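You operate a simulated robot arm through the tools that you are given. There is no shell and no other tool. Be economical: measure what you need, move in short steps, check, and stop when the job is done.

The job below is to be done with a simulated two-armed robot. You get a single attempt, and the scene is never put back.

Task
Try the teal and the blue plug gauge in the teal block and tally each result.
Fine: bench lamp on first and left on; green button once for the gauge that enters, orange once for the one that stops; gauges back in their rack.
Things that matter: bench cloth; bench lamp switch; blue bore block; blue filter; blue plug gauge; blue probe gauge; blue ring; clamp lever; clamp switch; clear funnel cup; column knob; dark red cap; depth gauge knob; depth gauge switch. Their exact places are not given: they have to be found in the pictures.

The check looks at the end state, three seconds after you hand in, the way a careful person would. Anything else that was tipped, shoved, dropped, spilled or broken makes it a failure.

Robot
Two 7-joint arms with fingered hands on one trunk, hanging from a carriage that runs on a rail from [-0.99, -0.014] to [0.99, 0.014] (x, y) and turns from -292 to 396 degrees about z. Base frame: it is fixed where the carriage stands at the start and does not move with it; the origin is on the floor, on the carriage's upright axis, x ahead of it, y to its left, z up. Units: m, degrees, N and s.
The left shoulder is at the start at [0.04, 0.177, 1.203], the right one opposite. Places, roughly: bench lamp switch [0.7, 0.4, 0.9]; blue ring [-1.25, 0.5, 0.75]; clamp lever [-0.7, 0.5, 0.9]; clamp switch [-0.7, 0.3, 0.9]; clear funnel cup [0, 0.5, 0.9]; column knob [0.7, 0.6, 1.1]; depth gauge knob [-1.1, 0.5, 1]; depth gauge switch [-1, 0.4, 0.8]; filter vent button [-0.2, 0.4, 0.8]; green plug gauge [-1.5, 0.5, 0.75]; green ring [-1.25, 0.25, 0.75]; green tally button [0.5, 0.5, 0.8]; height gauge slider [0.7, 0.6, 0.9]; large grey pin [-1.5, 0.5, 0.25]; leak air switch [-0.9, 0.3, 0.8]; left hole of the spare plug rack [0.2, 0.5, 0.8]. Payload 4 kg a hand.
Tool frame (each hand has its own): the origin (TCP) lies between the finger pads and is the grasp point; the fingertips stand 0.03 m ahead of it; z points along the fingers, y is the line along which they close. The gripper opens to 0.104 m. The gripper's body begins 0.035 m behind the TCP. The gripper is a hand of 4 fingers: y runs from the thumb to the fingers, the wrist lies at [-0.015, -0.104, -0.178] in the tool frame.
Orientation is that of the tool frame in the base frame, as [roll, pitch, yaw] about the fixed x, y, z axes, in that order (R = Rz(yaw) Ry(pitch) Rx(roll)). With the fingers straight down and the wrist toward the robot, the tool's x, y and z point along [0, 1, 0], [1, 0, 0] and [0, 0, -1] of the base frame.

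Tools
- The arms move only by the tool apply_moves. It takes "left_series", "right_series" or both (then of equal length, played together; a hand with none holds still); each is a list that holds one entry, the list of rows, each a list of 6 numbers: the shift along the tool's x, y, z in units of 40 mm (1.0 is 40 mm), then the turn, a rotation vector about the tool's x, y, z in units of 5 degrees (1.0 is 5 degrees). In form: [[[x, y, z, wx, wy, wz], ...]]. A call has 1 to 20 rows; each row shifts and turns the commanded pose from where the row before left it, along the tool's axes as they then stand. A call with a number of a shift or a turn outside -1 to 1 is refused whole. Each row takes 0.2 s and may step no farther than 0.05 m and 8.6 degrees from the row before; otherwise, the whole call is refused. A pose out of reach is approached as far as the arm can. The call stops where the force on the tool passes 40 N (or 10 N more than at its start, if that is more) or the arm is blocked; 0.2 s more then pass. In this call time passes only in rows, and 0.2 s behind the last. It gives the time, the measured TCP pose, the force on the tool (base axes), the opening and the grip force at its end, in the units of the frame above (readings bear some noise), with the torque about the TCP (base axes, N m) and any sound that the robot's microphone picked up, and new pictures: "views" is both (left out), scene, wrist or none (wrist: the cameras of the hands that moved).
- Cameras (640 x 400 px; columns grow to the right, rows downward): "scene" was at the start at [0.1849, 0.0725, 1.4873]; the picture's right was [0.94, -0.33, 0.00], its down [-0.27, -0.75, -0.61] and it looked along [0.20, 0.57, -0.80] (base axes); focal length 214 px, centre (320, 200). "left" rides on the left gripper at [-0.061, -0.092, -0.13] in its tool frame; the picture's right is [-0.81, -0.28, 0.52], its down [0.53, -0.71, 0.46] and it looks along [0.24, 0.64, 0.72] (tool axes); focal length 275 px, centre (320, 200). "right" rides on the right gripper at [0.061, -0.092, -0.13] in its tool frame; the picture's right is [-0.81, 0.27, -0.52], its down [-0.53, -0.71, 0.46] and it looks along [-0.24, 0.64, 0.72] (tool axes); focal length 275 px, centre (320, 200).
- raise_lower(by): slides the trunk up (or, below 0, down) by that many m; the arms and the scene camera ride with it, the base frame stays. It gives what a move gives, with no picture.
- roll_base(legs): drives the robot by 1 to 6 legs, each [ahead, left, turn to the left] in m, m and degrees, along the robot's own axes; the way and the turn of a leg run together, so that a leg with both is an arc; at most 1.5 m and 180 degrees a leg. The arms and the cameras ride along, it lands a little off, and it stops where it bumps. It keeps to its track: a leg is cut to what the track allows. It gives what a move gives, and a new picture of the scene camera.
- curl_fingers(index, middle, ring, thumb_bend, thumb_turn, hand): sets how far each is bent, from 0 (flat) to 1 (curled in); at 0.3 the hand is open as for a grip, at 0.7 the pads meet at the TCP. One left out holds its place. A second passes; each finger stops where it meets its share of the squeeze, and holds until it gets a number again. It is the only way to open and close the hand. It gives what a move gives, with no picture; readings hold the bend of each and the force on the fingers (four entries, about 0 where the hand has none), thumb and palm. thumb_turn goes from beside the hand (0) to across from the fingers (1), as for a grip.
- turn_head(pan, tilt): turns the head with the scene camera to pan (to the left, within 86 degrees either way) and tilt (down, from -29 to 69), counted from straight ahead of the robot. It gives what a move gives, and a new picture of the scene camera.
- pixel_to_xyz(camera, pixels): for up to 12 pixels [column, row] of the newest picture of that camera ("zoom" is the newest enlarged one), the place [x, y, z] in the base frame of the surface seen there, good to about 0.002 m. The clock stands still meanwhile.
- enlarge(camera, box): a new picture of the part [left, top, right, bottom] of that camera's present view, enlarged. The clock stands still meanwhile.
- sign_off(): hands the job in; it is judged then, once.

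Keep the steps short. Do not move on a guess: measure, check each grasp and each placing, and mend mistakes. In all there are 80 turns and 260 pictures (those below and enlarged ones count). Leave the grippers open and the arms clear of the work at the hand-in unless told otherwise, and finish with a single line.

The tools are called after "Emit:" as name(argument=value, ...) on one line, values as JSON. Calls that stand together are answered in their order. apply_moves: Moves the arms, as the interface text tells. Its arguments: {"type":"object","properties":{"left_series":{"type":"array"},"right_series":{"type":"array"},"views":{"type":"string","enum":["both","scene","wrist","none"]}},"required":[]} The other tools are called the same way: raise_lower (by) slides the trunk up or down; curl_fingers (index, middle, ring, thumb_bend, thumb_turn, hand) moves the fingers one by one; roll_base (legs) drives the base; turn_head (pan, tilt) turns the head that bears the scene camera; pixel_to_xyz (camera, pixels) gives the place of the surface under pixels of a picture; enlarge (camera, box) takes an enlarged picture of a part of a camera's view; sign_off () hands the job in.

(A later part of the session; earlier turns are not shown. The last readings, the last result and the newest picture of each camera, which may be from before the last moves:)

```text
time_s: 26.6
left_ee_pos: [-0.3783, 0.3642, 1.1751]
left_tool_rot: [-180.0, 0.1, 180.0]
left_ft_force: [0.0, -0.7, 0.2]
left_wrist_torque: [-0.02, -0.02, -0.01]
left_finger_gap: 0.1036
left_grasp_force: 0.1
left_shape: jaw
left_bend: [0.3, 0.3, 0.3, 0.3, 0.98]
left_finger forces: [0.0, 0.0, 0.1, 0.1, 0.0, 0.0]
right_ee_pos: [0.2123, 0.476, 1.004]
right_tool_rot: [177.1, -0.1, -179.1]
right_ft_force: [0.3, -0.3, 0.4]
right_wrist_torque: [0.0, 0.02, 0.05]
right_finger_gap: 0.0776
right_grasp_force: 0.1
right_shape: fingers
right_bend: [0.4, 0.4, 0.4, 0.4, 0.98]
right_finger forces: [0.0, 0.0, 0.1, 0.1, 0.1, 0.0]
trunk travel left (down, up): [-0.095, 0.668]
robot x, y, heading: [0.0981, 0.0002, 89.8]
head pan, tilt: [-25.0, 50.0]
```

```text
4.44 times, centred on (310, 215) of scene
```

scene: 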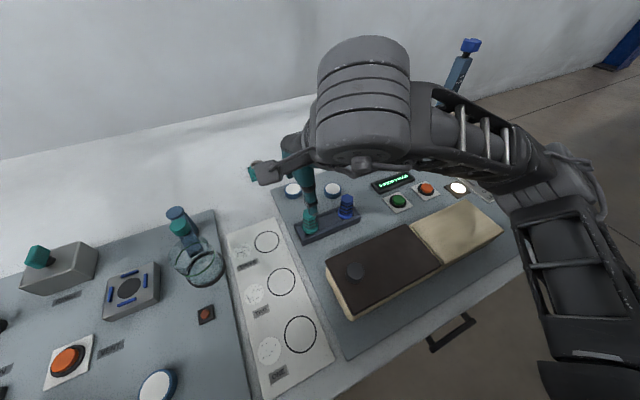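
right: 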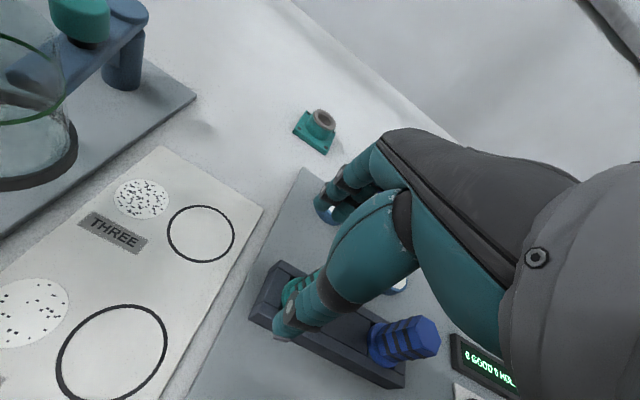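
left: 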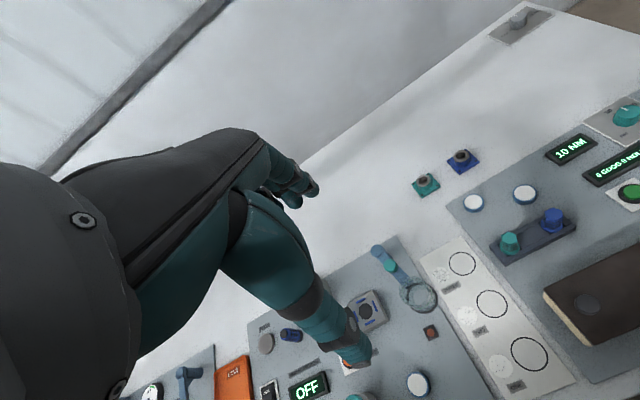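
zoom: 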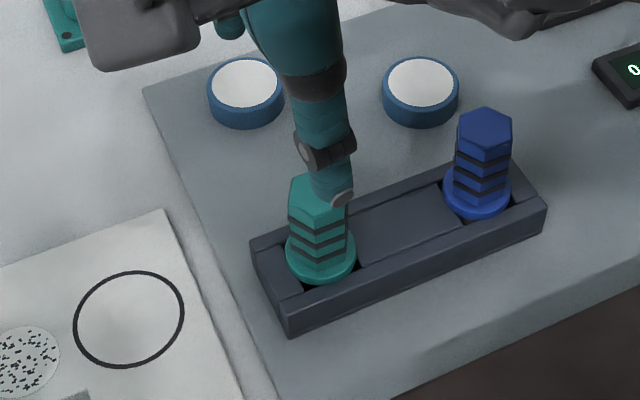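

The elbow underside sits over the beige/dark box (top z≈0.89), and with the trunk low it touched it. The left arm with the robot farther right would put its elbow over the flat cards instead. I'll raise the right hand and restore the earlier head view, to check that the box didn't move.

Emit:
apply_moves(right_series=[[[0, 0, -1, 0, 0, 0], [0, 0, -1, 0.6, 0, 0], [0, 0, -1, 0, 0, 0], [0, 0, -1, 0, 0, 0], [0, 0, -1, 0, 0, 0]]], views="none")

Emit:
turn_head(pan=-10, tilt=45)

```text
time_s: 27.8
left_ee_pos: [-0.3784, 0.365, 1.1747]
left_tool_rot: [179.9, 0.0, -180.0]
left_ft_force: [0.9, -0.6, 0.2]
left_wrist_torque: [-0.04, -0.02, -0.02]
left_finger_gap: 0.1038
left_grasp_force: 0.1
left_shape: jaw
left_bend: [0.3, 0.3, 0.3, 0.3, 0.98]
left_finger forces: [0.1, 0.0, 0.0, 0.0, 0.0, 0.0]
right_ee_pos: [0.2151, 0.4731, 1.203]
right_tool_rot: [-179.9, -0.1, -178.9]
right_ft_force: [-0.4, 0.2, 0.2]
right_wrist_torque: [-0.02, -0.01, 0.03]
right_finger_gap: 0.0776
right_grasp_force: 0.0
right_shape: fingers
right_bend: [0.4, 0.4, 0.4, 0.4, 0.98]
right_finger forces: [0.0, 0.0, 0.1, 0.0, 0.0, 0.0]
trunk travel left (down, up): [-0.095, 0.668]
robot x, y, heading: [0.1016, 0.0055, 90.0]
head pan, tilt: [-25.0, 50.0]
```

```text
time_s: 28.6
left_ee_pos: [-0.3774, 0.3651, 1.1749]
left_tool_rot: [180.0, 0.0, 179.9]
left_ft_force: [0.3, 1.0, 0.6]
left_wrist_torque: [-0.01, -0.02, -0.01]
left_finger_gap: 0.1039
left_grasp_force: 0.0
left_shape: jaw
left_bend: [0.3, 0.3, 0.3, 0.3, 0.98]
left_finger forces: [0.1, 0.1, 0.1, 0.0, 0.0, 0.0]
right_ee_pos: [0.215, 0.471, 1.2024]
right_tool_rot: [-179.9, -0.1, -178.9]
right_ft_force: [-1.2, -0.5, 0.0]
right_wrist_torque: [0.02, 0.02, -0.04]
right_finger_gap: 0.078
right_grasp_force: 0.0
right_shape: fingers
right_bend: [0.4, 0.4, 0.4, 0.4, 0.98]
right_finger forces: [0.1, 0.1, 0.0, 0.0, 0.0, 0.0]
trunk travel left (down, up): [-0.095, 0.668]
robot x, y, heading: [0.0972, 0.0004, 89.8]
head pan, tilt: [-10.0, 45.0]
```

scene: 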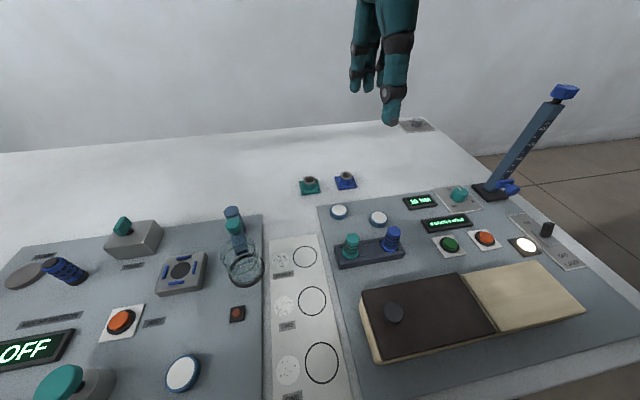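

The box and gauges look in place. The view is clear now, so I'll measure the cup, the cards, the gauges and the bore precisely.

Emit:
pixel_to_xyz(camera="scene", pixels=[[243, 245], [232, 215], [183, 370], [236, 313], [320, 300], [120, 320], [351, 240], [392, 233], [180, 270], [360, 300], [585, 305], [378, 361]])

Emit:
enlarge(camera="scene", box=[285, 160, 425, 270])

```text
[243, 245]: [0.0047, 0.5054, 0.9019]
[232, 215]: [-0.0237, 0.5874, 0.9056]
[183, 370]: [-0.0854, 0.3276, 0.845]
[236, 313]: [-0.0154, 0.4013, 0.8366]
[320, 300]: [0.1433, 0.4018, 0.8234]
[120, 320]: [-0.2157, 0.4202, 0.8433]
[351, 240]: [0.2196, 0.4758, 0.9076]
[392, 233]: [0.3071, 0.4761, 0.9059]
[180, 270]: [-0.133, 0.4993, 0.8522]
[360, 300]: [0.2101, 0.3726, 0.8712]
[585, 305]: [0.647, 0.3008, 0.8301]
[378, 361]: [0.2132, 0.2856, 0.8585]
```

```text
3.64 times, centred on (355, 215) of scene
```

zoom: 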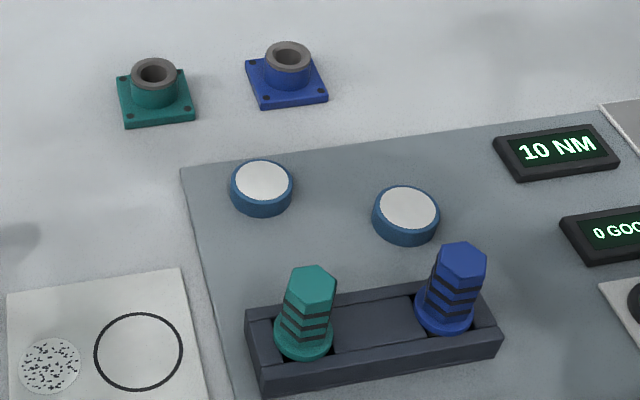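

The cup top is at z≈0.91 at (0.0,0.505). A left elbow near (0.02,0.28) stays clear of it. I'll drive to x≈0.42 and look.

Emit:
roll_base(legs=[[0, -0.32, 0]])

Emit:
apply_moves(left_series=[[[-0.95, 0.36, 0, 0, 0, 0], [-0.95, 0.36, 0, 0, 0, 0], [-0.95, 0.36, 0, 0, 0, 0], [-0.95, 0.36, 0, 0, 0, 0], [-0.95, 0.36, 0, 0, 0, 0], [-0.95, 0.36, 0, 0, 0, 0], [-0.95, 0.36, 0, 0, 0, 0], [-0.4, 0.36, 0, 0, 0, 0]]], views="none")

Emit:
turn_head(pan=25, tilt=52)

```text
time_s: 30.7
left_ee_pos: [-0.0589, 0.3709, 1.1751]
left_tool_rot: [-179.9, 0.0, 179.9]
left_ft_force: [-0.1, 0.5, 0.1]
left_wrist_torque: [0.01, 0.01, 0.0]
left_finger_gap: 0.1037
left_grasp_force: 0.0
left_shape: jaw
left_bend: [0.3, 0.3, 0.3, 0.3, 0.98]
left_finger forces: [0.0, 0.0, 0.1, 0.1, 0.1, 0.1]
right_ee_pos: [0.535, 0.4776, 1.2035]
right_tool_rot: [-179.9, -0.2, -179.1]
right_ft_force: [-0.4, -0.8, 0.9]
right_wrist_torque: [0.02, 0.0, 0.0]
right_finger_gap: 0.0776
right_grasp_force: 0.1
right_shape: fingers
right_bend: [0.4, 0.4, 0.4, 0.4, 0.98]
right_finger forces: [0.1, 0.0, 0.0, 0.0, 0.0, 0.0]
trunk travel left (down, up): [-0.095, 0.668]
robot x, y, heading: [0.4207, 0.0065, 90.0]
head pan, tilt: [-10.0, 45.0]
```

scene: 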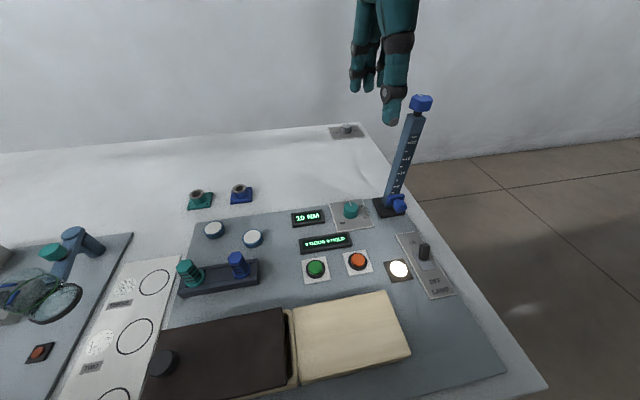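

```text
time_s: 32.5
left_ee_pos: [0.2271, 0.485, 1.1754]
left_tool_rot: [180.0, 0.1, -180.0]
left_ft_force: [-0.1, 0.9, 0.1]
left_wrist_torque: [-0.02, -0.01, 0.02]
left_finger_gap: 0.1037
left_grasp_force: 0.1
left_shape: jaw
left_bend: [0.3, 0.3, 0.3, 0.3, 0.98]
left_finger forces: [0.1, 0.0, 0.0, 0.0, 0.0, 0.1]
right_ee_pos: [0.5349, 0.4757, 1.203]
right_tool_rot: [-179.9, 0.0, -179.1]
right_ft_force: [0.0, -0.8, -0.3]
right_wrist_torque: [0.03, 0.0, -0.02]
right_finger_gap: 0.0777
right_grasp_force: 0.0
right_shape: fingers
right_bend: [0.4, 0.4, 0.4, 0.4, 0.98]
right_finger forces: [0.1, 0.1, 0.0, 0.0, 0.0, 0.1]
trunk travel left (down, up): [-0.095, 0.668]
robot x, y, heading: [0.4209, 0.0074, 90.0]
head pan, tilt: [-10.0, 45.0]
```

```text
time_s: 33.5
left_ee_pos: [0.2257, 0.4855, 1.1745]
left_tool_rot: [180.0, 0.0, 179.9]
left_ft_force: [0.4, -0.2, 0.7]
left_wrist_torque: [-0.01, 0.01, 0.0]
left_finger_gap: 0.1039
left_grasp_force: 0.2
left_shape: jaw
left_bend: [0.3, 0.3, 0.3, 0.3, 0.98]
left_finger forces: [0.0, 0.0, 0.0, 0.0, 0.0, 0.1]
right_ee_pos: [0.5345, 0.4758, 1.2027]
right_tool_rot: [-179.8, 0.0, -179.2]
right_ft_force: [-0.1, -0.4, 0.0]
right_wrist_torque: [0.03, 0.0, 0.0]
right_finger_gap: 0.0774
right_grasp_force: 0.1
right_shape: fingers
right_bend: [0.4, 0.4, 0.4, 0.4, 0.98]
right_finger forces: [0.0, 0.0, 0.0, 0.0, 0.1, 0.0]
trunk travel left (down, up): [-0.095, 0.668]
robot x, y, heading: [0.4207, 0.0082, 90.0]
head pan, tilt: [25.0, 52.0]
```

scene: 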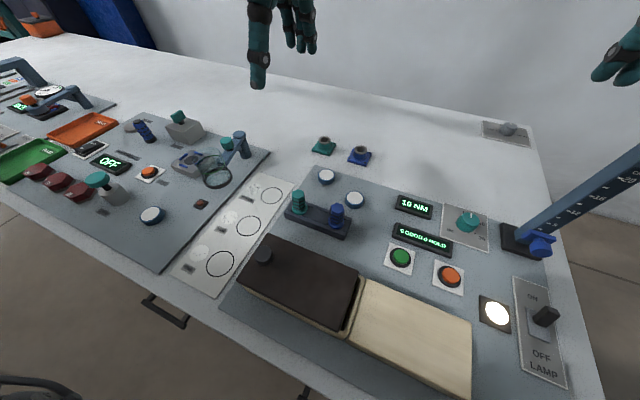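

I have a good view. Left TCP is at (0.226,0.4855,1.175). I'll partly close the left hand to the narrower opening, lower it to z≈0.975, and measure the gauges and the bore again from here.

Emit:
enlarge(camera="scene", box=[275, 130, 385, 245])

Emit:
curl_fingers(hand="left", index=0.4, middle=0.4, ring=0.4, thumb_bend=0.4)

Emit:
apply_moves(left_series=[[[0.04, -0.1, 1, 0, 0, 0], [0, 0, 1, 0, 0, 0], [0, 0, 1, 0, 0, 0], [0, 0, 1, 0, 0, 0], [0, 0, 1, 0, 0, 0]]])

```text
3.48 times, centred on (330, 188) of scene
```

zoom: 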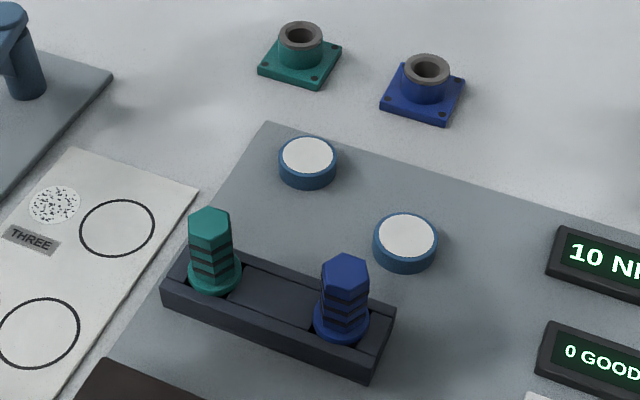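

```text
time_s: 34.5
left_ee_pos: [0.2258, 0.4853, 1.1751]
left_tool_rot: [-180.0, -0.1, 179.9]
left_ft_force: [-0.2, -0.7, -0.2]
left_wrist_torque: [-0.01, 0.01, 0.0]
left_finger_gap: 0.0787
left_grasp_force: 0.0
left_shape: fingers
left_bend: [0.4, 0.4, 0.4, 0.4, 0.98]
left_finger forces: [0.0, 0.0, 0.1, 0.0, 0.1, 0.0]
right_ee_pos: [0.5348, 0.4763, 1.203]
right_tool_rot: [-179.9, -0.1, -179.1]
right_ft_force: [1.0, 0.0, 0.2]
right_wrist_torque: [-0.02, -0.02, -0.03]
right_finger_gap: 0.0777
right_grasp_force: 0.0
right_shape: fingers
right_bend: [0.4, 0.4, 0.4, 0.4, 0.98]
right_finger forces: [0.0, 0.0, 0.0, 0.0, 0.0, 0.1]
trunk travel left (down, up): [-0.095, 0.668]
robot x, y, heading: [0.4187, 0.0064, 89.9]
head pan, tilt: [25.0, 52.0]
```

```text
time_s: 35.7
left_ee_pos: [0.2229, 0.4793, 0.9774]
left_tool_rot: [-180.0, -0.1, 179.9]
left_ft_force: [-0.2, -1.5, 0.7]
left_wrist_torque: [0.01, 0.02, 0.0]
left_finger_gap: 0.0784
left_grasp_force: 0.1
left_shape: fingers
left_bend: [0.4, 0.4, 0.4, 0.4, 0.98]
left_finger forces: [0.0, 0.0, 0.0, 0.0, 0.1, 0.0]
right_ee_pos: [0.5354, 0.4766, 1.2033]
right_tool_rot: [-179.9, -0.2, -179.2]
right_ft_force: [0.0, 0.4, 0.5]
right_wrist_torque: [0.01, 0.0, 0.0]
right_finger_gap: 0.0777
right_grasp_force: 0.1
right_shape: fingers
right_bend: [0.4, 0.4, 0.4, 0.4, 0.98]
right_finger forces: [0.0, 0.1, 0.0, 0.0, 0.0, 0.0]
trunk travel left (down, up): [-0.095, 0.668]
robot x, y, heading: [0.4169, 0.003, 89.8]
head pan, tilt: [25.0, 52.0]
```

scene: 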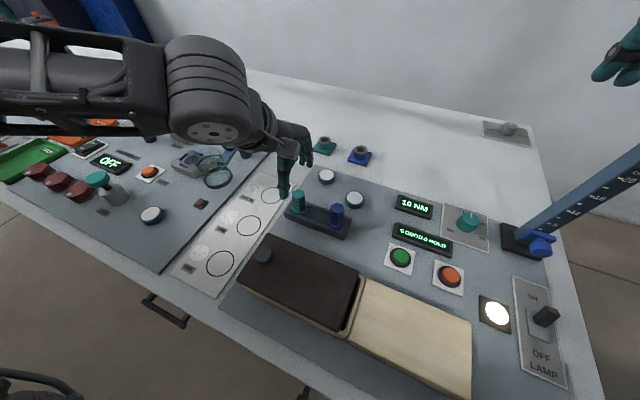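
left: 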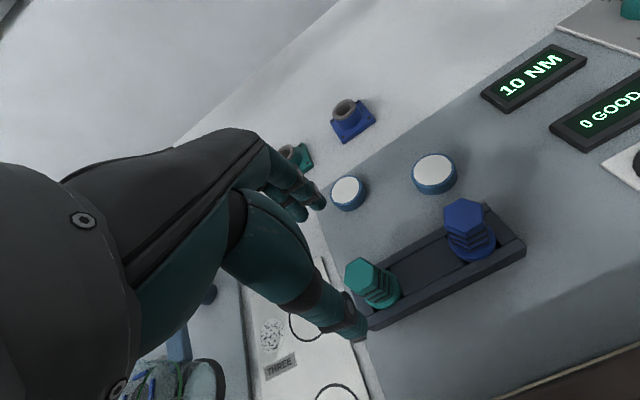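

The hand is above the teal gauge. I'll measure the gauge, finger and bore positions in the new pictures.

Emit:
enlarge(camera="scene", box=[260, 125, 360, 225])

Emit:
pixel_to_xyz(camera="left", pixels=[[360, 268], [368, 272], [352, 268], [360, 262], [360, 276], [360, 330], [320, 200], [305, 212], [463, 212], [350, 325]])

Emit:
pixel_to_xyz(camera="zoom", pixels=[[240, 214], [230, 210], [252, 214], [230, 228], [150, 195], [180, 150], [200, 120], [250, 180]])

```text
4.00 times, centred on (310, 175) of scene
```

zoom: 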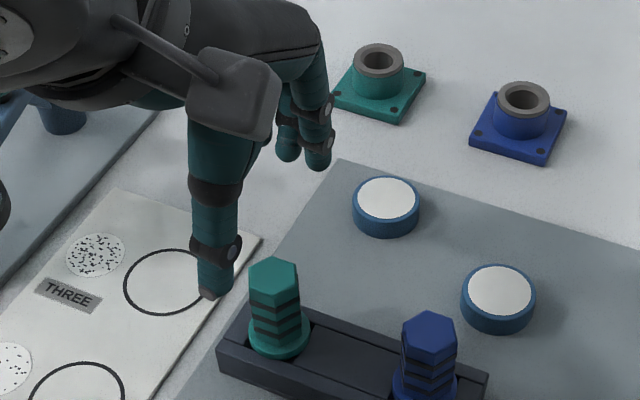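

```text
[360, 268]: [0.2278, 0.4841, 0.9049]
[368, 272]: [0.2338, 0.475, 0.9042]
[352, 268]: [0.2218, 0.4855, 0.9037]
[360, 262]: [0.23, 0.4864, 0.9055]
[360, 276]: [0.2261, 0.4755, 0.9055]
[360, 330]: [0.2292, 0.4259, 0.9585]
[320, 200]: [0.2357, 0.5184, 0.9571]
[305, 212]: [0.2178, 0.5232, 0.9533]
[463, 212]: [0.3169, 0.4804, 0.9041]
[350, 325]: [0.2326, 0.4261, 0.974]
```

```text
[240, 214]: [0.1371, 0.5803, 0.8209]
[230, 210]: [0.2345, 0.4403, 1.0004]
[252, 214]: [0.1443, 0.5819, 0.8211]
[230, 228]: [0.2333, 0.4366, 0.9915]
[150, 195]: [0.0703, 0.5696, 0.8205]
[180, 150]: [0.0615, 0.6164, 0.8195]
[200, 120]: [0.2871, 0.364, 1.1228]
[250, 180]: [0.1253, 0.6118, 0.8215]
```

I'll get the hex top corners and the bore ring from this zoom to pin down the centres.

Emit:
pixel_to_xyz(camera="zoom", pixels=[[253, 268], [295, 270], [273, 284], [273, 260], [410, 332], [451, 338], [358, 62], [400, 62], [379, 47], [379, 72], [345, 62], [425, 75]])

Emit:
raise_lower(by=-0.025)

```text
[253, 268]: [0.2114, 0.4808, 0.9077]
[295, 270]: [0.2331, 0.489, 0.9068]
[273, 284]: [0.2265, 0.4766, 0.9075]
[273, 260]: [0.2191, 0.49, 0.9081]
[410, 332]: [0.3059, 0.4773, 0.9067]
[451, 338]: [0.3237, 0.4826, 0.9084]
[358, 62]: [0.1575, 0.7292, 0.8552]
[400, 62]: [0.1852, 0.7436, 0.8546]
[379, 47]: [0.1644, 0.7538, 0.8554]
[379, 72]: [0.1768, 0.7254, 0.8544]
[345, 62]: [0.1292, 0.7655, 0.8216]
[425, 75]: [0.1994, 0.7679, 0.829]
```

```text
time_s: 36.4
left_ee_pos: [0.2235, 0.4793, 0.9531]
left_tool_rot: [-180.0, 0.0, 179.9]
left_ft_force: [-0.1, -0.7, 0.5]
left_wrist_torque: [0.0, -0.01, 0.01]
left_finger_gap: 0.0784
left_grasp_force: 0.0
left_shape: fingers
left_bend: [0.4, 0.4, 0.4, 0.4, 0.98]
left_finger forces: [0.1, 0.1, 0.1, 0.0, 0.0, 0.1]
right_ee_pos: [0.5341, 0.4766, 1.1773]
right_tool_rot: [-179.9, -0.1, -179.1]
right_ft_force: [0.6, 0.2, 0.4]
right_wrist_torque: [0.0, 0.02, -0.01]
right_finger_gap: 0.0778
right_grasp_force: 0.2
right_shape: fingers
right_bend: [0.4, 0.4, 0.4, 0.4, 0.98]
right_finger forces: [0.1, 0.0, 0.1, 0.1, 0.1, 0.0]
trunk travel left (down, up): [-0.07, 0.693]
robot x, y, heading: [0.4168, 0.004, 89.9]
head pan, tilt: [25.0, 52.0]
```

The teal gauge is at about (0.2235,0.482) and the bore at about (0.1707,0.738). Left TCP is at (0.2235,0.479,0.953). I'll go down 50 mm with +2 mm in y.

Emit:
apply_moves(left_series=[[[0, 0.06, 0.4, 0, 0, 0], [0, 0, 0.4, 0, 0, 0], [0, 0, 0.3, 0, 0, 0], [0, 0, 0.16, 0, 0, 0]]])

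```text
time_s: 37.4
left_ee_pos: [0.2214, 0.4807, 0.9021]
left_tool_rot: [-179.9, 0.0, 179.9]
left_ft_force: [-0.3, -0.6, -0.1]
left_wrist_torque: [0.01, -0.03, -0.03]
left_finger_gap: 0.0787
left_grasp_force: 0.1
left_shape: fingers
left_bend: [0.4, 0.4, 0.4, 0.4, 0.98]
left_finger forces: [0.0, 0.0, 0.0, 0.0, 0.0, 0.1]
right_ee_pos: [0.5354, 0.4765, 1.1788]
right_tool_rot: [-179.9, -0.1, -179.1]
right_ft_force: [-0.4, 0.2, -0.8]
right_wrist_torque: [-0.01, -0.01, 0.0]
right_finger_gap: 0.0776
right_grasp_force: 0.0
right_shape: fingers
right_bend: [0.4, 0.4, 0.4, 0.4, 0.98]
right_finger forces: [0.0, 0.0, 0.0, 0.0, 0.0, 0.0]
trunk travel left (down, up): [-0.07, 0.693]
robot x, y, heading: [0.4205, 0.0051, 89.9]
head pan, tilt: [25.0, 52.0]
```

scene: 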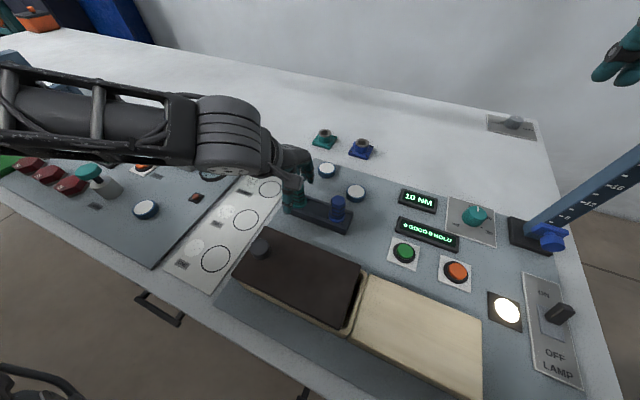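
left: 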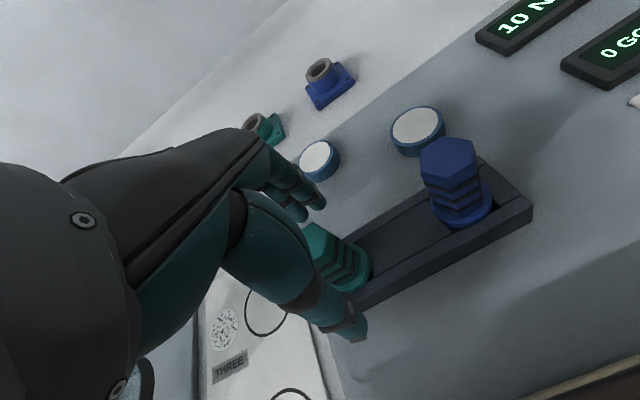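

The gauge is between the thumb and fingers, with no contact force. I'll close the left hand.

Emit:
curl_fingers(hand="left", index=0.7, middle=0.7, ring=0.7, thumb_bend=0.7)

Emit:
enlarge(camera="left", box=[240, 130, 480, 360])

```text
time_s: 38.4
left_ee_pos: [0.2207, 0.4811, 0.9027]
left_tool_rot: [180.0, 0.0, 179.9]
left_ft_force: [-0.8, -0.1, -0.5]
left_wrist_torque: [0.01, 0.02, -0.01]
left_finger_gap: 0.0214
left_grasp_force: 8.1
left_shape: fingers
left_bend: [0.63, 0.67, 0.7, 0.62, 0.97]
left_finger forces: [4.9, 2.4, 0.1, 0.0, 7.5, 0.0]
right_ee_pos: [0.535, 0.4773, 1.1776]
right_tool_rot: [-179.9, -0.1, -179.1]
right_ft_force: [0.0, -1.5, -0.2]
right_wrist_torque: [-0.01, 0.03, 0.01]
right_finger_gap: 0.0776
right_grasp_force: 0.1
right_shape: fingers
right_bend: [0.4, 0.4, 0.4, 0.4, 0.98]
right_finger forces: [0.0, 0.0, 0.0, 0.0, 0.1, 0.0]
trunk travel left (down, up): [-0.07, 0.693]
robot x, y, heading: [0.4205, 0.0049, 90.1]
head pan, tilt: [25.0, 52.0]
```

```text
1.74 times, centred on (360, 245) of left
```

zoom: 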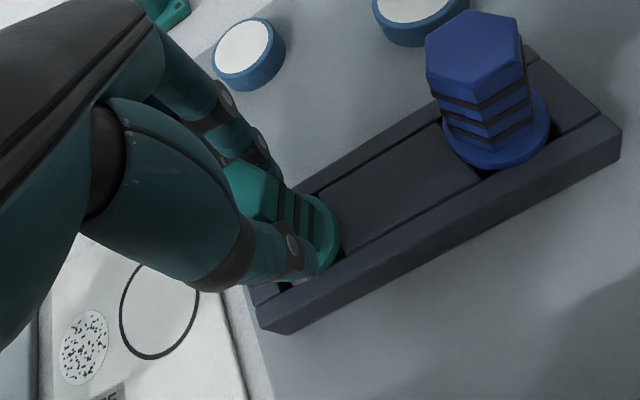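

The grip is 8 N with a 21 mm gap, and the gauge is held. I'll lift it straight up 70 mm.

Emit:
apply_moves(left_series=[[[0, 0, -0.3, 0, 0, 0], [0, 0, -0.3, 0, 0, 0], [0, 0, -0.4, 0, 0, 0], [0, 0, -0.4, 0, 0, 0], [0, 0, -0.4, 0, 0, 0]]])

Emit:
enlarge(camera="scene", box=[250, 130, 370, 240])

```text
time_s: 39.6
left_ee_pos: [0.2224, 0.4814, 0.974]
left_tool_rot: [-180.0, 0.0, -180.0]
left_ft_force: [-0.1, 0.4, -0.3]
left_wrist_torque: [0.01, -0.02, -0.02]
left_finger_gap: 0.0216
left_grasp_force: 7.9
left_shape: fingers
left_bend: [0.63, 0.67, 0.7, 0.62, 0.97]
left_finger forces: [4.8, 2.4, 0.0, 0.1, 7.4, 0.0]
right_ee_pos: [0.5347, 0.4771, 1.1791]
right_tool_rot: [-179.9, -0.1, -179.1]
right_ft_force: [-1.0, 0.2, -0.3]
right_wrist_torque: [0.02, 0.0, -0.01]
right_finger_gap: 0.0773
right_grasp_force: 0.0
right_shape: fingers
right_bend: [0.4, 0.4, 0.4, 0.4, 0.98]
right_finger forces: [0.1, 0.0, 0.0, 0.1, 0.0, 0.1]
trunk travel left (down, up): [-0.07, 0.693]
robot x, y, heading: [0.42, 0.0072, 90.0]
head pan, tilt: [25.0, 52.0]
```

scene: 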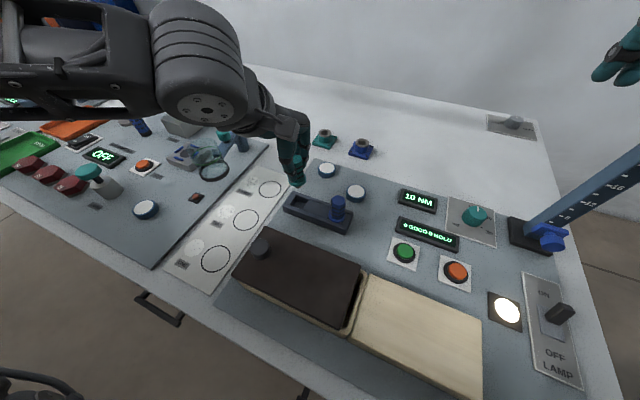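
left: 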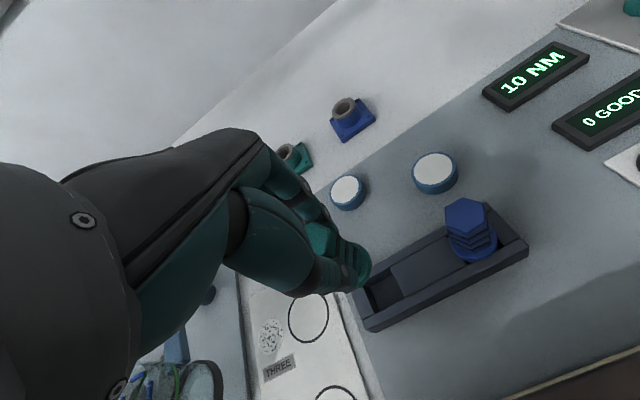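

```text
3.64 times, centred on (310, 185) of scene
```

zoom: 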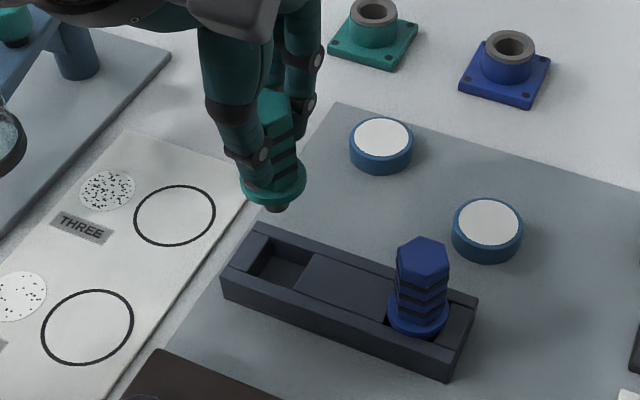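

The gauge is upright in the hand, with a short pin under the collar. I'll measure the collar and the tip relative to the TCP.

Emit:
pixel_to_xyz(camera="zoom", pixels=[[277, 209], [272, 204], [270, 196], [244, 185], [303, 178], [285, 170], [275, 260], [278, 135], [265, 205]])

```text
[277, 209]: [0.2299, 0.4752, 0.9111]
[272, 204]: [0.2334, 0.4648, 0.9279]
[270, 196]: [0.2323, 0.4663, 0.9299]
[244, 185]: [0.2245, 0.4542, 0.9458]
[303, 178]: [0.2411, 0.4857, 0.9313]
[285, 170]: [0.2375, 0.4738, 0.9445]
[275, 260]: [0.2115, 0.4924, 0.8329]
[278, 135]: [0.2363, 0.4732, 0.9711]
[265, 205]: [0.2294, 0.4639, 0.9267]
```

The pin tip is about 65 mm below the TCP and the collar's underside about 47 mm below, centred on the TCP within 1–2 mm. I'll raise the trunk 50 mm for elbow clearance over the cup and go forward halfway, then check the elbow.

Emit:
raise_lower(by=0.05)

Emit:
apply_moves(left_series=[[[0.2, 0.9, 0, 0, 0, 0], [0.2, 0.9, 0, 0, 0, 0], [0.2, 0.9, 0, 0, 0, 0]]], views="none")

Emit:
turn_head(pan=40, tilt=48)

```text
time_s: 40.5
left_ee_pos: [0.222, 0.4812, 1.0247]
left_tool_rot: [179.9, 0.0, 179.9]
left_ft_force: [-0.1, 1.1, -0.3]
left_wrist_torque: [-0.01, 0.03, 0.02]
left_finger_gap: 0.0213
left_grasp_force: 7.1
left_shape: fingers
left_bend: [0.63, 0.67, 0.7, 0.62, 0.97]
left_finger forces: [4.9, 2.3, 0.2, 0.1, 7.4, 0.1]
right_ee_pos: [0.5346, 0.4758, 1.2285]
right_tool_rot: [-179.8, 0.0, -179.1]
right_ft_force: [-0.3, -1.1, 0.7]
right_wrist_torque: [-0.02, 0.03, -0.03]
right_finger_gap: 0.0774
right_grasp_force: 0.0
right_shape: fingers
right_bend: [0.4, 0.4, 0.4, 0.4, 0.98]
right_finger forces: [0.1, 0.1, 0.0, 0.0, 0.1, 0.0]
trunk travel left (down, up): [-0.12, 0.643]
robot x, y, heading: [0.4198, 0.0068, 90.1]
head pan, tilt: [25.0, 52.0]
```

```text
time_s: 41.4
left_ee_pos: [0.1973, 0.5907, 1.0254]
left_tool_rot: [179.9, 0.0, 179.9]
left_ft_force: [0.2, 0.2, -0.9]
left_wrist_torque: [-0.04, -0.03, -0.02]
left_finger_gap: 0.0214
left_grasp_force: 7.7
left_shape: fingers
left_bend: [0.63, 0.67, 0.7, 0.62, 0.97]
left_finger forces: [4.9, 2.4, 0.0, 0.0, 7.3, 0.0]
right_ee_pos: [0.5353, 0.4778, 1.2275]
right_tool_rot: [180.0, -0.1, -179.1]
right_ft_force: [-0.3, -0.2, 0.5]
right_wrist_torque: [0.03, 0.03, 0.0]
right_finger_gap: 0.0779
right_grasp_force: 0.1
right_shape: fingers
right_bend: [0.4, 0.4, 0.4, 0.4, 0.98]
right_finger forces: [0.0, 0.1, 0.1, 0.0, 0.0, 0.1]
trunk travel left (down, up): [-0.12, 0.643]
robot x, y, heading: [0.4257, 0.0046, 89.9]
head pan, tilt: [25.0, 52.0]
```

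```text
time_s: 42.1
left_ee_pos: [0.1987, 0.5899, 1.0247]
left_tool_rot: [-179.9, 0.0, 179.9]
left_ft_force: [0.5, 0.8, -1.6]
left_wrist_torque: [0.01, 0.01, 0.0]
left_finger_gap: 0.0212
left_grasp_force: 7.6
left_shape: fingers
left_bend: [0.63, 0.67, 0.7, 0.62, 0.97]
left_finger forces: [5.0, 2.3, 0.1, 0.1, 7.4, 0.0]
right_ee_pos: [0.5352, 0.4773, 1.2292]
right_tool_rot: [-179.9, 0.0, -179.2]
right_ft_force: [-0.4, 0.3, -0.3]
right_wrist_torque: [-0.01, 0.02, -0.01]
right_finger_gap: 0.0773
right_grasp_force: 0.1
right_shape: fingers
right_bend: [0.4, 0.4, 0.4, 0.4, 0.98]
right_finger forces: [0.1, 0.0, 0.0, 0.0, 0.0, 0.1]
trunk travel left (down, up): [-0.12, 0.643]
robot x, y, heading: [0.4219, 0.0067, 89.9]
head pan, tilt: [40.0, 48.0]
```

scene: 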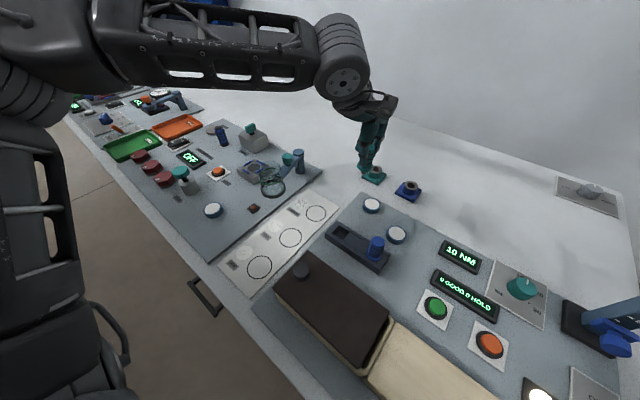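

Emit:
pixel_to_xyz(camera="scene", pixels=[[120, 85], [60, 110], [230, 85], [40, 40], [340, 85], [270, 185]])

Emit:
apply_moves(left_series=[[[0.18, 0.92, 0, 0, 0, 0], [0.18, 0.92, 0, 0, 0, 0], [0.18, 0.93, 0, 0, 0, 0], [0.15, 0.93, 0, 0, 0, 0]]])

Emit:
enlarge(camera="scene", box=[310, 80, 450, 210])

```text
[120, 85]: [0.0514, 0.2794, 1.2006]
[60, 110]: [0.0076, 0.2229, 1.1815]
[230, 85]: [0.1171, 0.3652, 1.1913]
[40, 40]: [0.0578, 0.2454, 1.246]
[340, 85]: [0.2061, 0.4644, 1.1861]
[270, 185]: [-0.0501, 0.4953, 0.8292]
```

```text
time_s: 43.1
left_ee_pos: [0.1673, 0.7309, 1.0197]
left_tool_rot: [179.9, -0.1, 180.0]
left_ft_force: [0.1, -0.8, -1.5]
left_wrist_torque: [-0.01, 0.0, 0.0]
left_finger_gap: 0.0215
left_grasp_force: 6.9
left_shape: fingers
left_bend: [0.63, 0.68, 0.7, 0.62, 0.97]
left_finger forces: [5.0, 2.0, 0.0, 0.0, 7.2, 0.1]
left hand out of reach, approached as far as the arm can: row 4
right_ee_pos: [0.5345, 0.4768, 1.2284]
right_tool_rot: [-180.0, -0.1, -179.0]
right_ft_force: [-0.9, 0.2, 0.0]
right_wrist_torque: [0.03, -0.01, -0.04]
right_finger_gap: 0.0776
right_grasp_force: 0.0
right_shape: fingers
right_bend: [0.4, 0.4, 0.4, 0.4, 0.98]
right_finger forces: [0.0, 0.0, 0.1, 0.1, 0.0, 0.1]
trunk travel left (down, up): [-0.12, 0.643]
robot x, y, heading: [0.4168, 0.0062, 90.1]
head pan, tilt: [40.0, 48.0]
```

scene: 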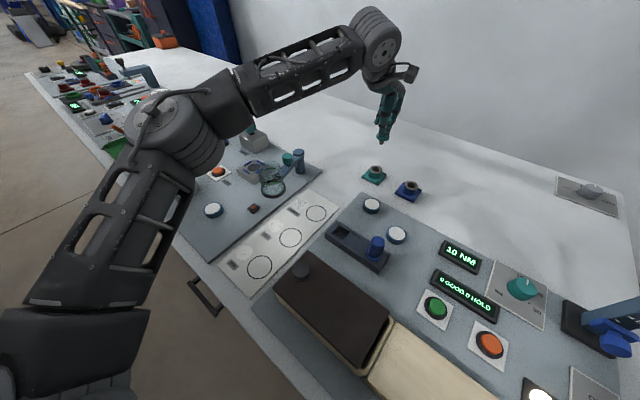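
left: 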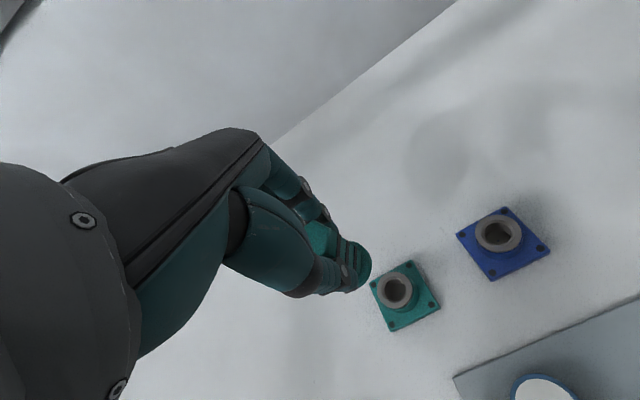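

```text
3.08 times, centred on (380, 145) of scene
```

zoom: 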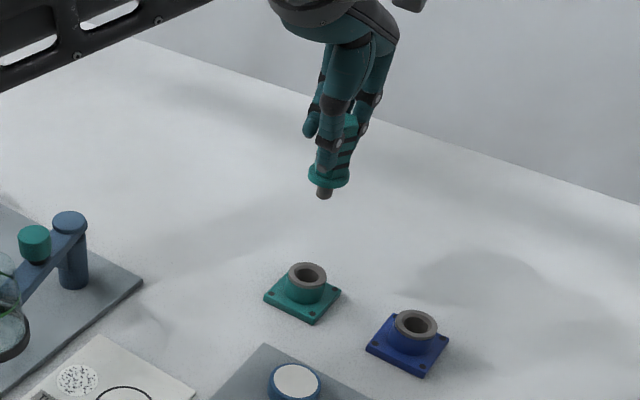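

The TCP stopped at y=0.731, at the limit of reach at this height. Lower down the reach grows. I'll lower 60 mm, which still leaves the tip about 40 mm above the rim.

Emit:
apply_moves(left_series=[[[0, 0, 0.5, 0, 0, 0], [0, 0, 0.5, 0, 0, 0], [0, 0, 0.5, 0, 0, 0]]])

Emit:
enlarge(camera="left", box=[280, 180, 520, 360])

Emit:
enlarge(camera="scene", box=[340, 100, 440, 200])

```text
time_s: 43.9
left_ee_pos: [0.1682, 0.7284, 0.962]
left_tool_rot: [-180.0, 0.0, 179.9]
left_ft_force: [-0.3, 0.0, -1.0]
left_wrist_torque: [-0.03, 0.01, 0.01]
left_finger_gap: 0.0215
left_grasp_force: 7.0
left_shape: fingers
left_bend: [0.63, 0.68, 0.7, 0.62, 0.97]
left_finger forces: [5.0, 2.0, 0.0, 0.1, 7.0, 0.0]
right_ee_pos: [0.5348, 0.4756, 1.2283]
right_tool_rot: [-180.0, 0.0, -179.0]
right_ft_force: [1.0, -0.3, 0.4]
right_wrist_torque: [0.02, -0.02, 0.01]
right_finger_gap: 0.0778
right_grasp_force: 0.0
right_shape: fingers
right_bend: [0.4, 0.4, 0.4, 0.4, 0.98]
right_finger forces: [0.0, 0.0, 0.0, 0.0, 0.0, 0.0]
trunk travel left (down, up): [-0.12, 0.643]
robot x, y, heading: [0.423, 0.0089, 89.7]
head pan, tilt: [40.0, 48.0]
```

scene: 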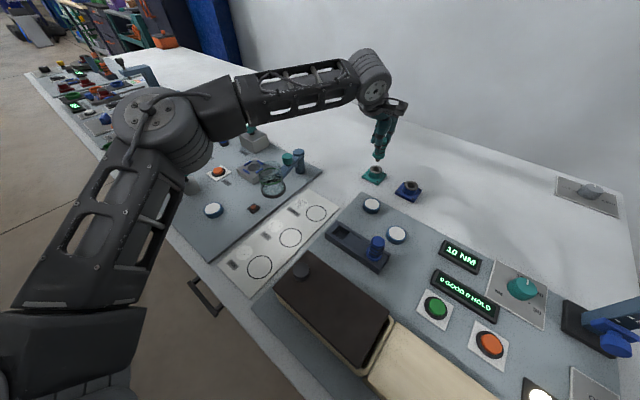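
left: 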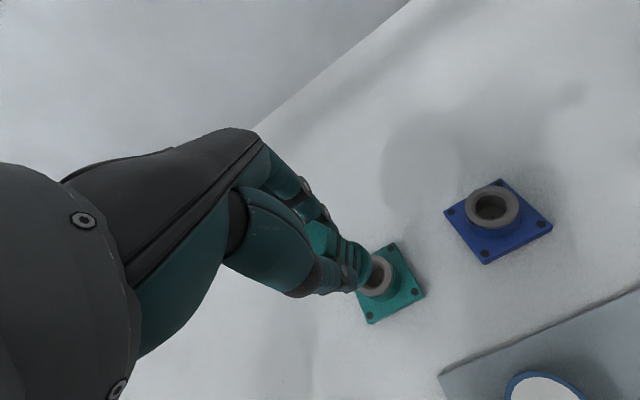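

```text
2.22 times, centred on (400, 270) of left
```

zoom: 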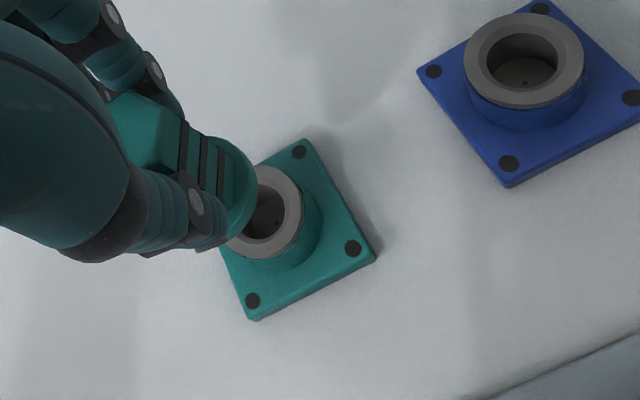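

```text
4.00 times, centred on (390, 150) of scene
```

zoom: 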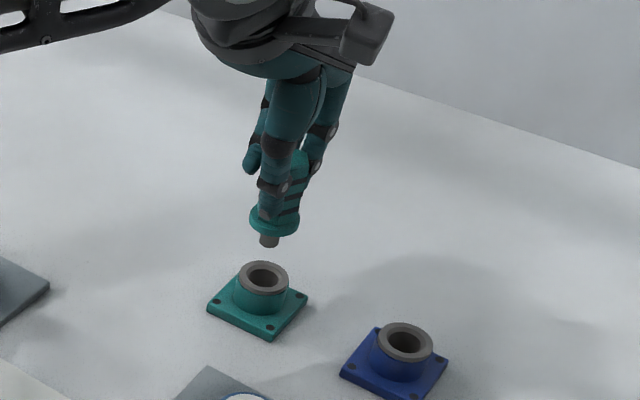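

Now I'll measure the pin tip and the bore rim in this zoom.

Emit:
pixel_to_xyz(camera="zoom", pixels=[[269, 243], [262, 240], [276, 240], [243, 278], [283, 281], [264, 265], [262, 293], [250, 220], [298, 222], [274, 235], [220, 301], [296, 297]])

```text
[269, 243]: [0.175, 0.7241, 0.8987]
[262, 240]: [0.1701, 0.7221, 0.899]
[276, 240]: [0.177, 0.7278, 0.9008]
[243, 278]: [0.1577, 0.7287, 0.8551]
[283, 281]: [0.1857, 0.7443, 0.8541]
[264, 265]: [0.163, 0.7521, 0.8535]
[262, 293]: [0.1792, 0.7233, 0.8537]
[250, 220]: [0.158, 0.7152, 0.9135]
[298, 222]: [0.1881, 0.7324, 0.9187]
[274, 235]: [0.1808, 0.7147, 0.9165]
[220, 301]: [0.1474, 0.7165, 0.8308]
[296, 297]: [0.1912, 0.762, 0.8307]
```

The pin axis is about (0.171,0.730) and the bore centre about (0.1714,0.737). I'll shift +6.5 mm in y and lower 20 mm, leaving the tip about 20 mm above the rim, then re-measure.

Emit:
apply_moves(left_series=[[[0, 0.17, 0.25, 0, 0, 0], [0, 0, 0.25, 0, 0, 0]]])

Emit:
enlarge(camera="scene", box=[350, 130, 410, 190])

Emit:
enlarge(camera="left", box=[320, 200, 460, 340])

```text
time_s: 44.5
left_ee_pos: [0.1669, 0.7353, 0.9428]
left_tool_rot: [-180.0, 0.0, 179.8]
left_ft_force: [0.8, -0.4, -1.1]
left_wrist_torque: [0.0, -0.04, -0.02]
left_finger_gap: 0.0211
left_grasp_force: 7.7
left_shape: fingers
left_bend: [0.63, 0.68, 0.7, 0.62, 0.97]
left_finger forces: [5.0, 1.9, 0.0, 0.0, 7.0, 0.0]
right_ee_pos: [0.5355, 0.4763, 1.2283]
right_tool_rot: [-179.9, -0.2, -179.1]
right_ft_force: [0.1, 1.3, 0.3]
right_wrist_torque: [-0.01, -0.03, 0.05]
right_finger_gap: 0.0774
right_grasp_force: 0.0
right_shape: fingers
right_bend: [0.4, 0.4, 0.4, 0.4, 0.98]
right_finger forces: [0.0, 0.0, 0.1, 0.1, 0.1, 0.0]
trunk travel left (down, up): [-0.12, 0.643]
robot x, y, heading: [0.4169, 0.0028, 90.1]
head pan, tilt: [40.0, 48.0]
```

scene: 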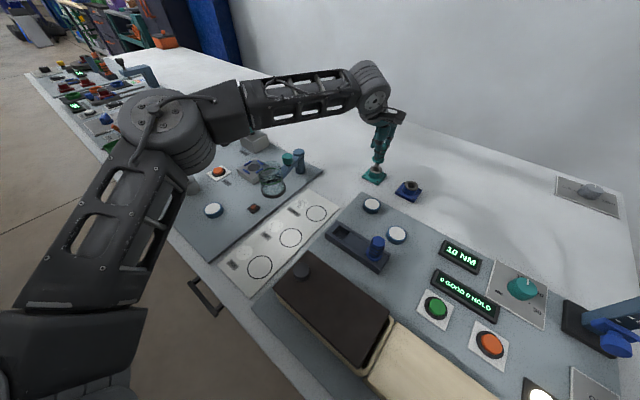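
left: 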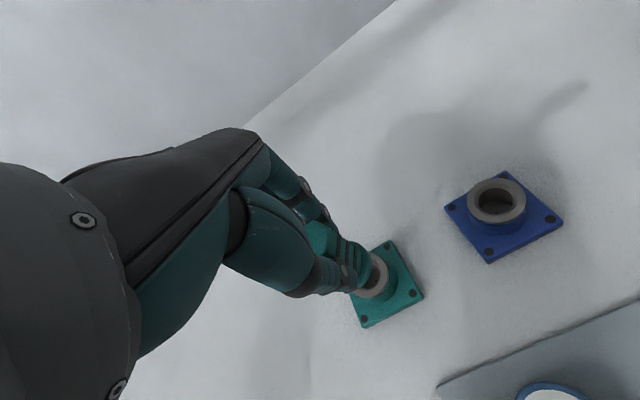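

```text
6.67 times, centred on (380, 160) of scene
```

zoom: 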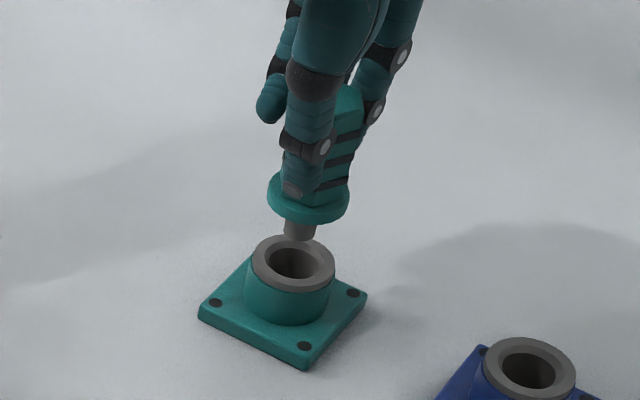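

```text
2.86 times, centred on (390, 270) of left
```

zoom: 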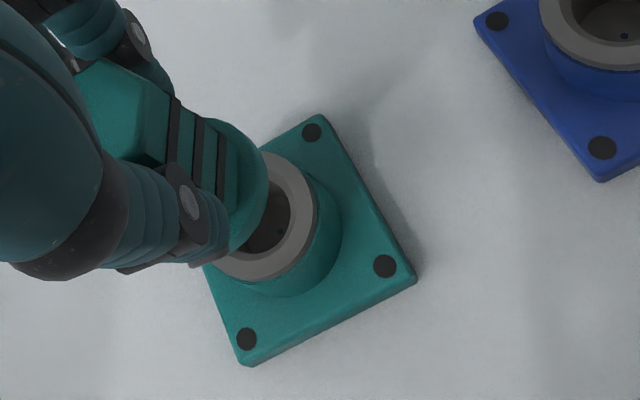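

By projecting the gauge axis downward in the scene zoom, the pin needs about +3 mm in y. I'll do that and lower 12 mm, leaving the tip about 10 mm above the rim, then measure again.

Emit:
apply_moves(left_series=[[[0, 0.07, 0.3, 0, 0, 0]]], views="none")

Emit:
enlarge(camera="scene", box=[360, 140, 400, 190])

Emit:
enlarge(camera="right", box=[0, 0, 640, 400])

```text
time_s: 44.9
left_ee_pos: [0.169, 0.7385, 0.9304]
left_tool_rot: [180.0, 0.1, 179.9]
left_ft_force: [-0.1, 0.7, -1.3]
left_wrist_torque: [-0.03, -0.03, 0.0]
left_finger_gap: 0.0212
left_grasp_force: 7.3
left_shape: fingers
left_bend: [0.63, 0.68, 0.7, 0.62, 0.97]
left_finger forces: [5.0, 2.0, 0.1, 0.0, 6.9, 0.0]
right_ee_pos: [0.5341, 0.477, 1.227]
right_tool_rot: [-179.9, -0.2, -179.1]
right_ft_force: [0.1, 0.5, 0.8]
right_wrist_torque: [0.01, -0.02, 0.02]
right_finger_gap: 0.0776
right_grasp_force: 0.0
right_shape: fingers
right_bend: [0.4, 0.4, 0.4, 0.4, 0.98]
right_finger forces: [0.1, 0.0, 0.1, 0.0, 0.0, 0.0]
trunk travel left (down, up): [-0.12, 0.643]
robot x, y, heading: [0.4187, 0.0035, 90.1]
head pan, tilt: [40.0, 48.0]
```

```text
8.00 times, centred on (380, 165) of scene
```

zoom: 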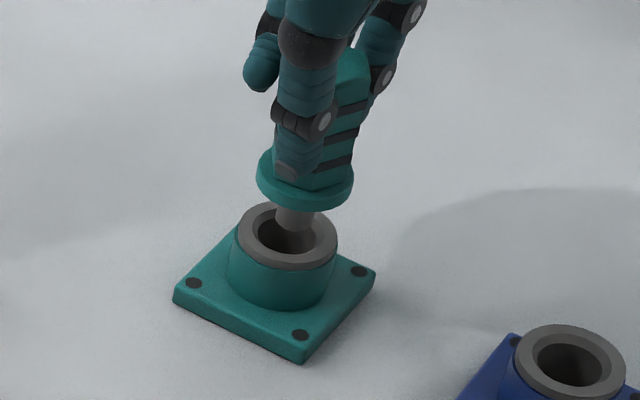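

```text
1.00 times, centred on (320, 200) of right (not enlarged: the box is as wide or as high as the picture)
```

zoom: 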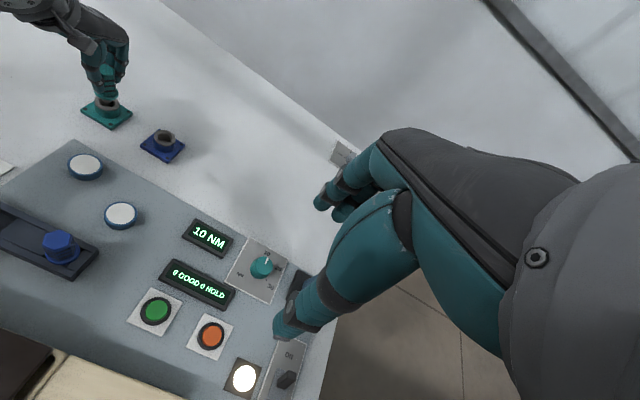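

The right hand's camera gives a second view of the block. I'll zoom in there.

Emit:
enlarge(camera="right", box=[75, 60, 140, 135])

Emit:
pixel_to_xyz(camera="zoom", pixels=[[320, 200], [300, 250], [340, 250]])

```text
5.33 times, centred on (108, 98) of right
```

zoom: 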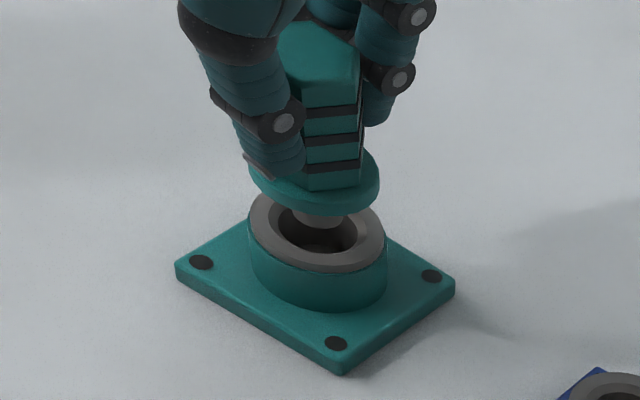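

```text
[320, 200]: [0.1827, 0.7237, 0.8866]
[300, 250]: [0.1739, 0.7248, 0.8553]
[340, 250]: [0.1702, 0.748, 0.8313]
```

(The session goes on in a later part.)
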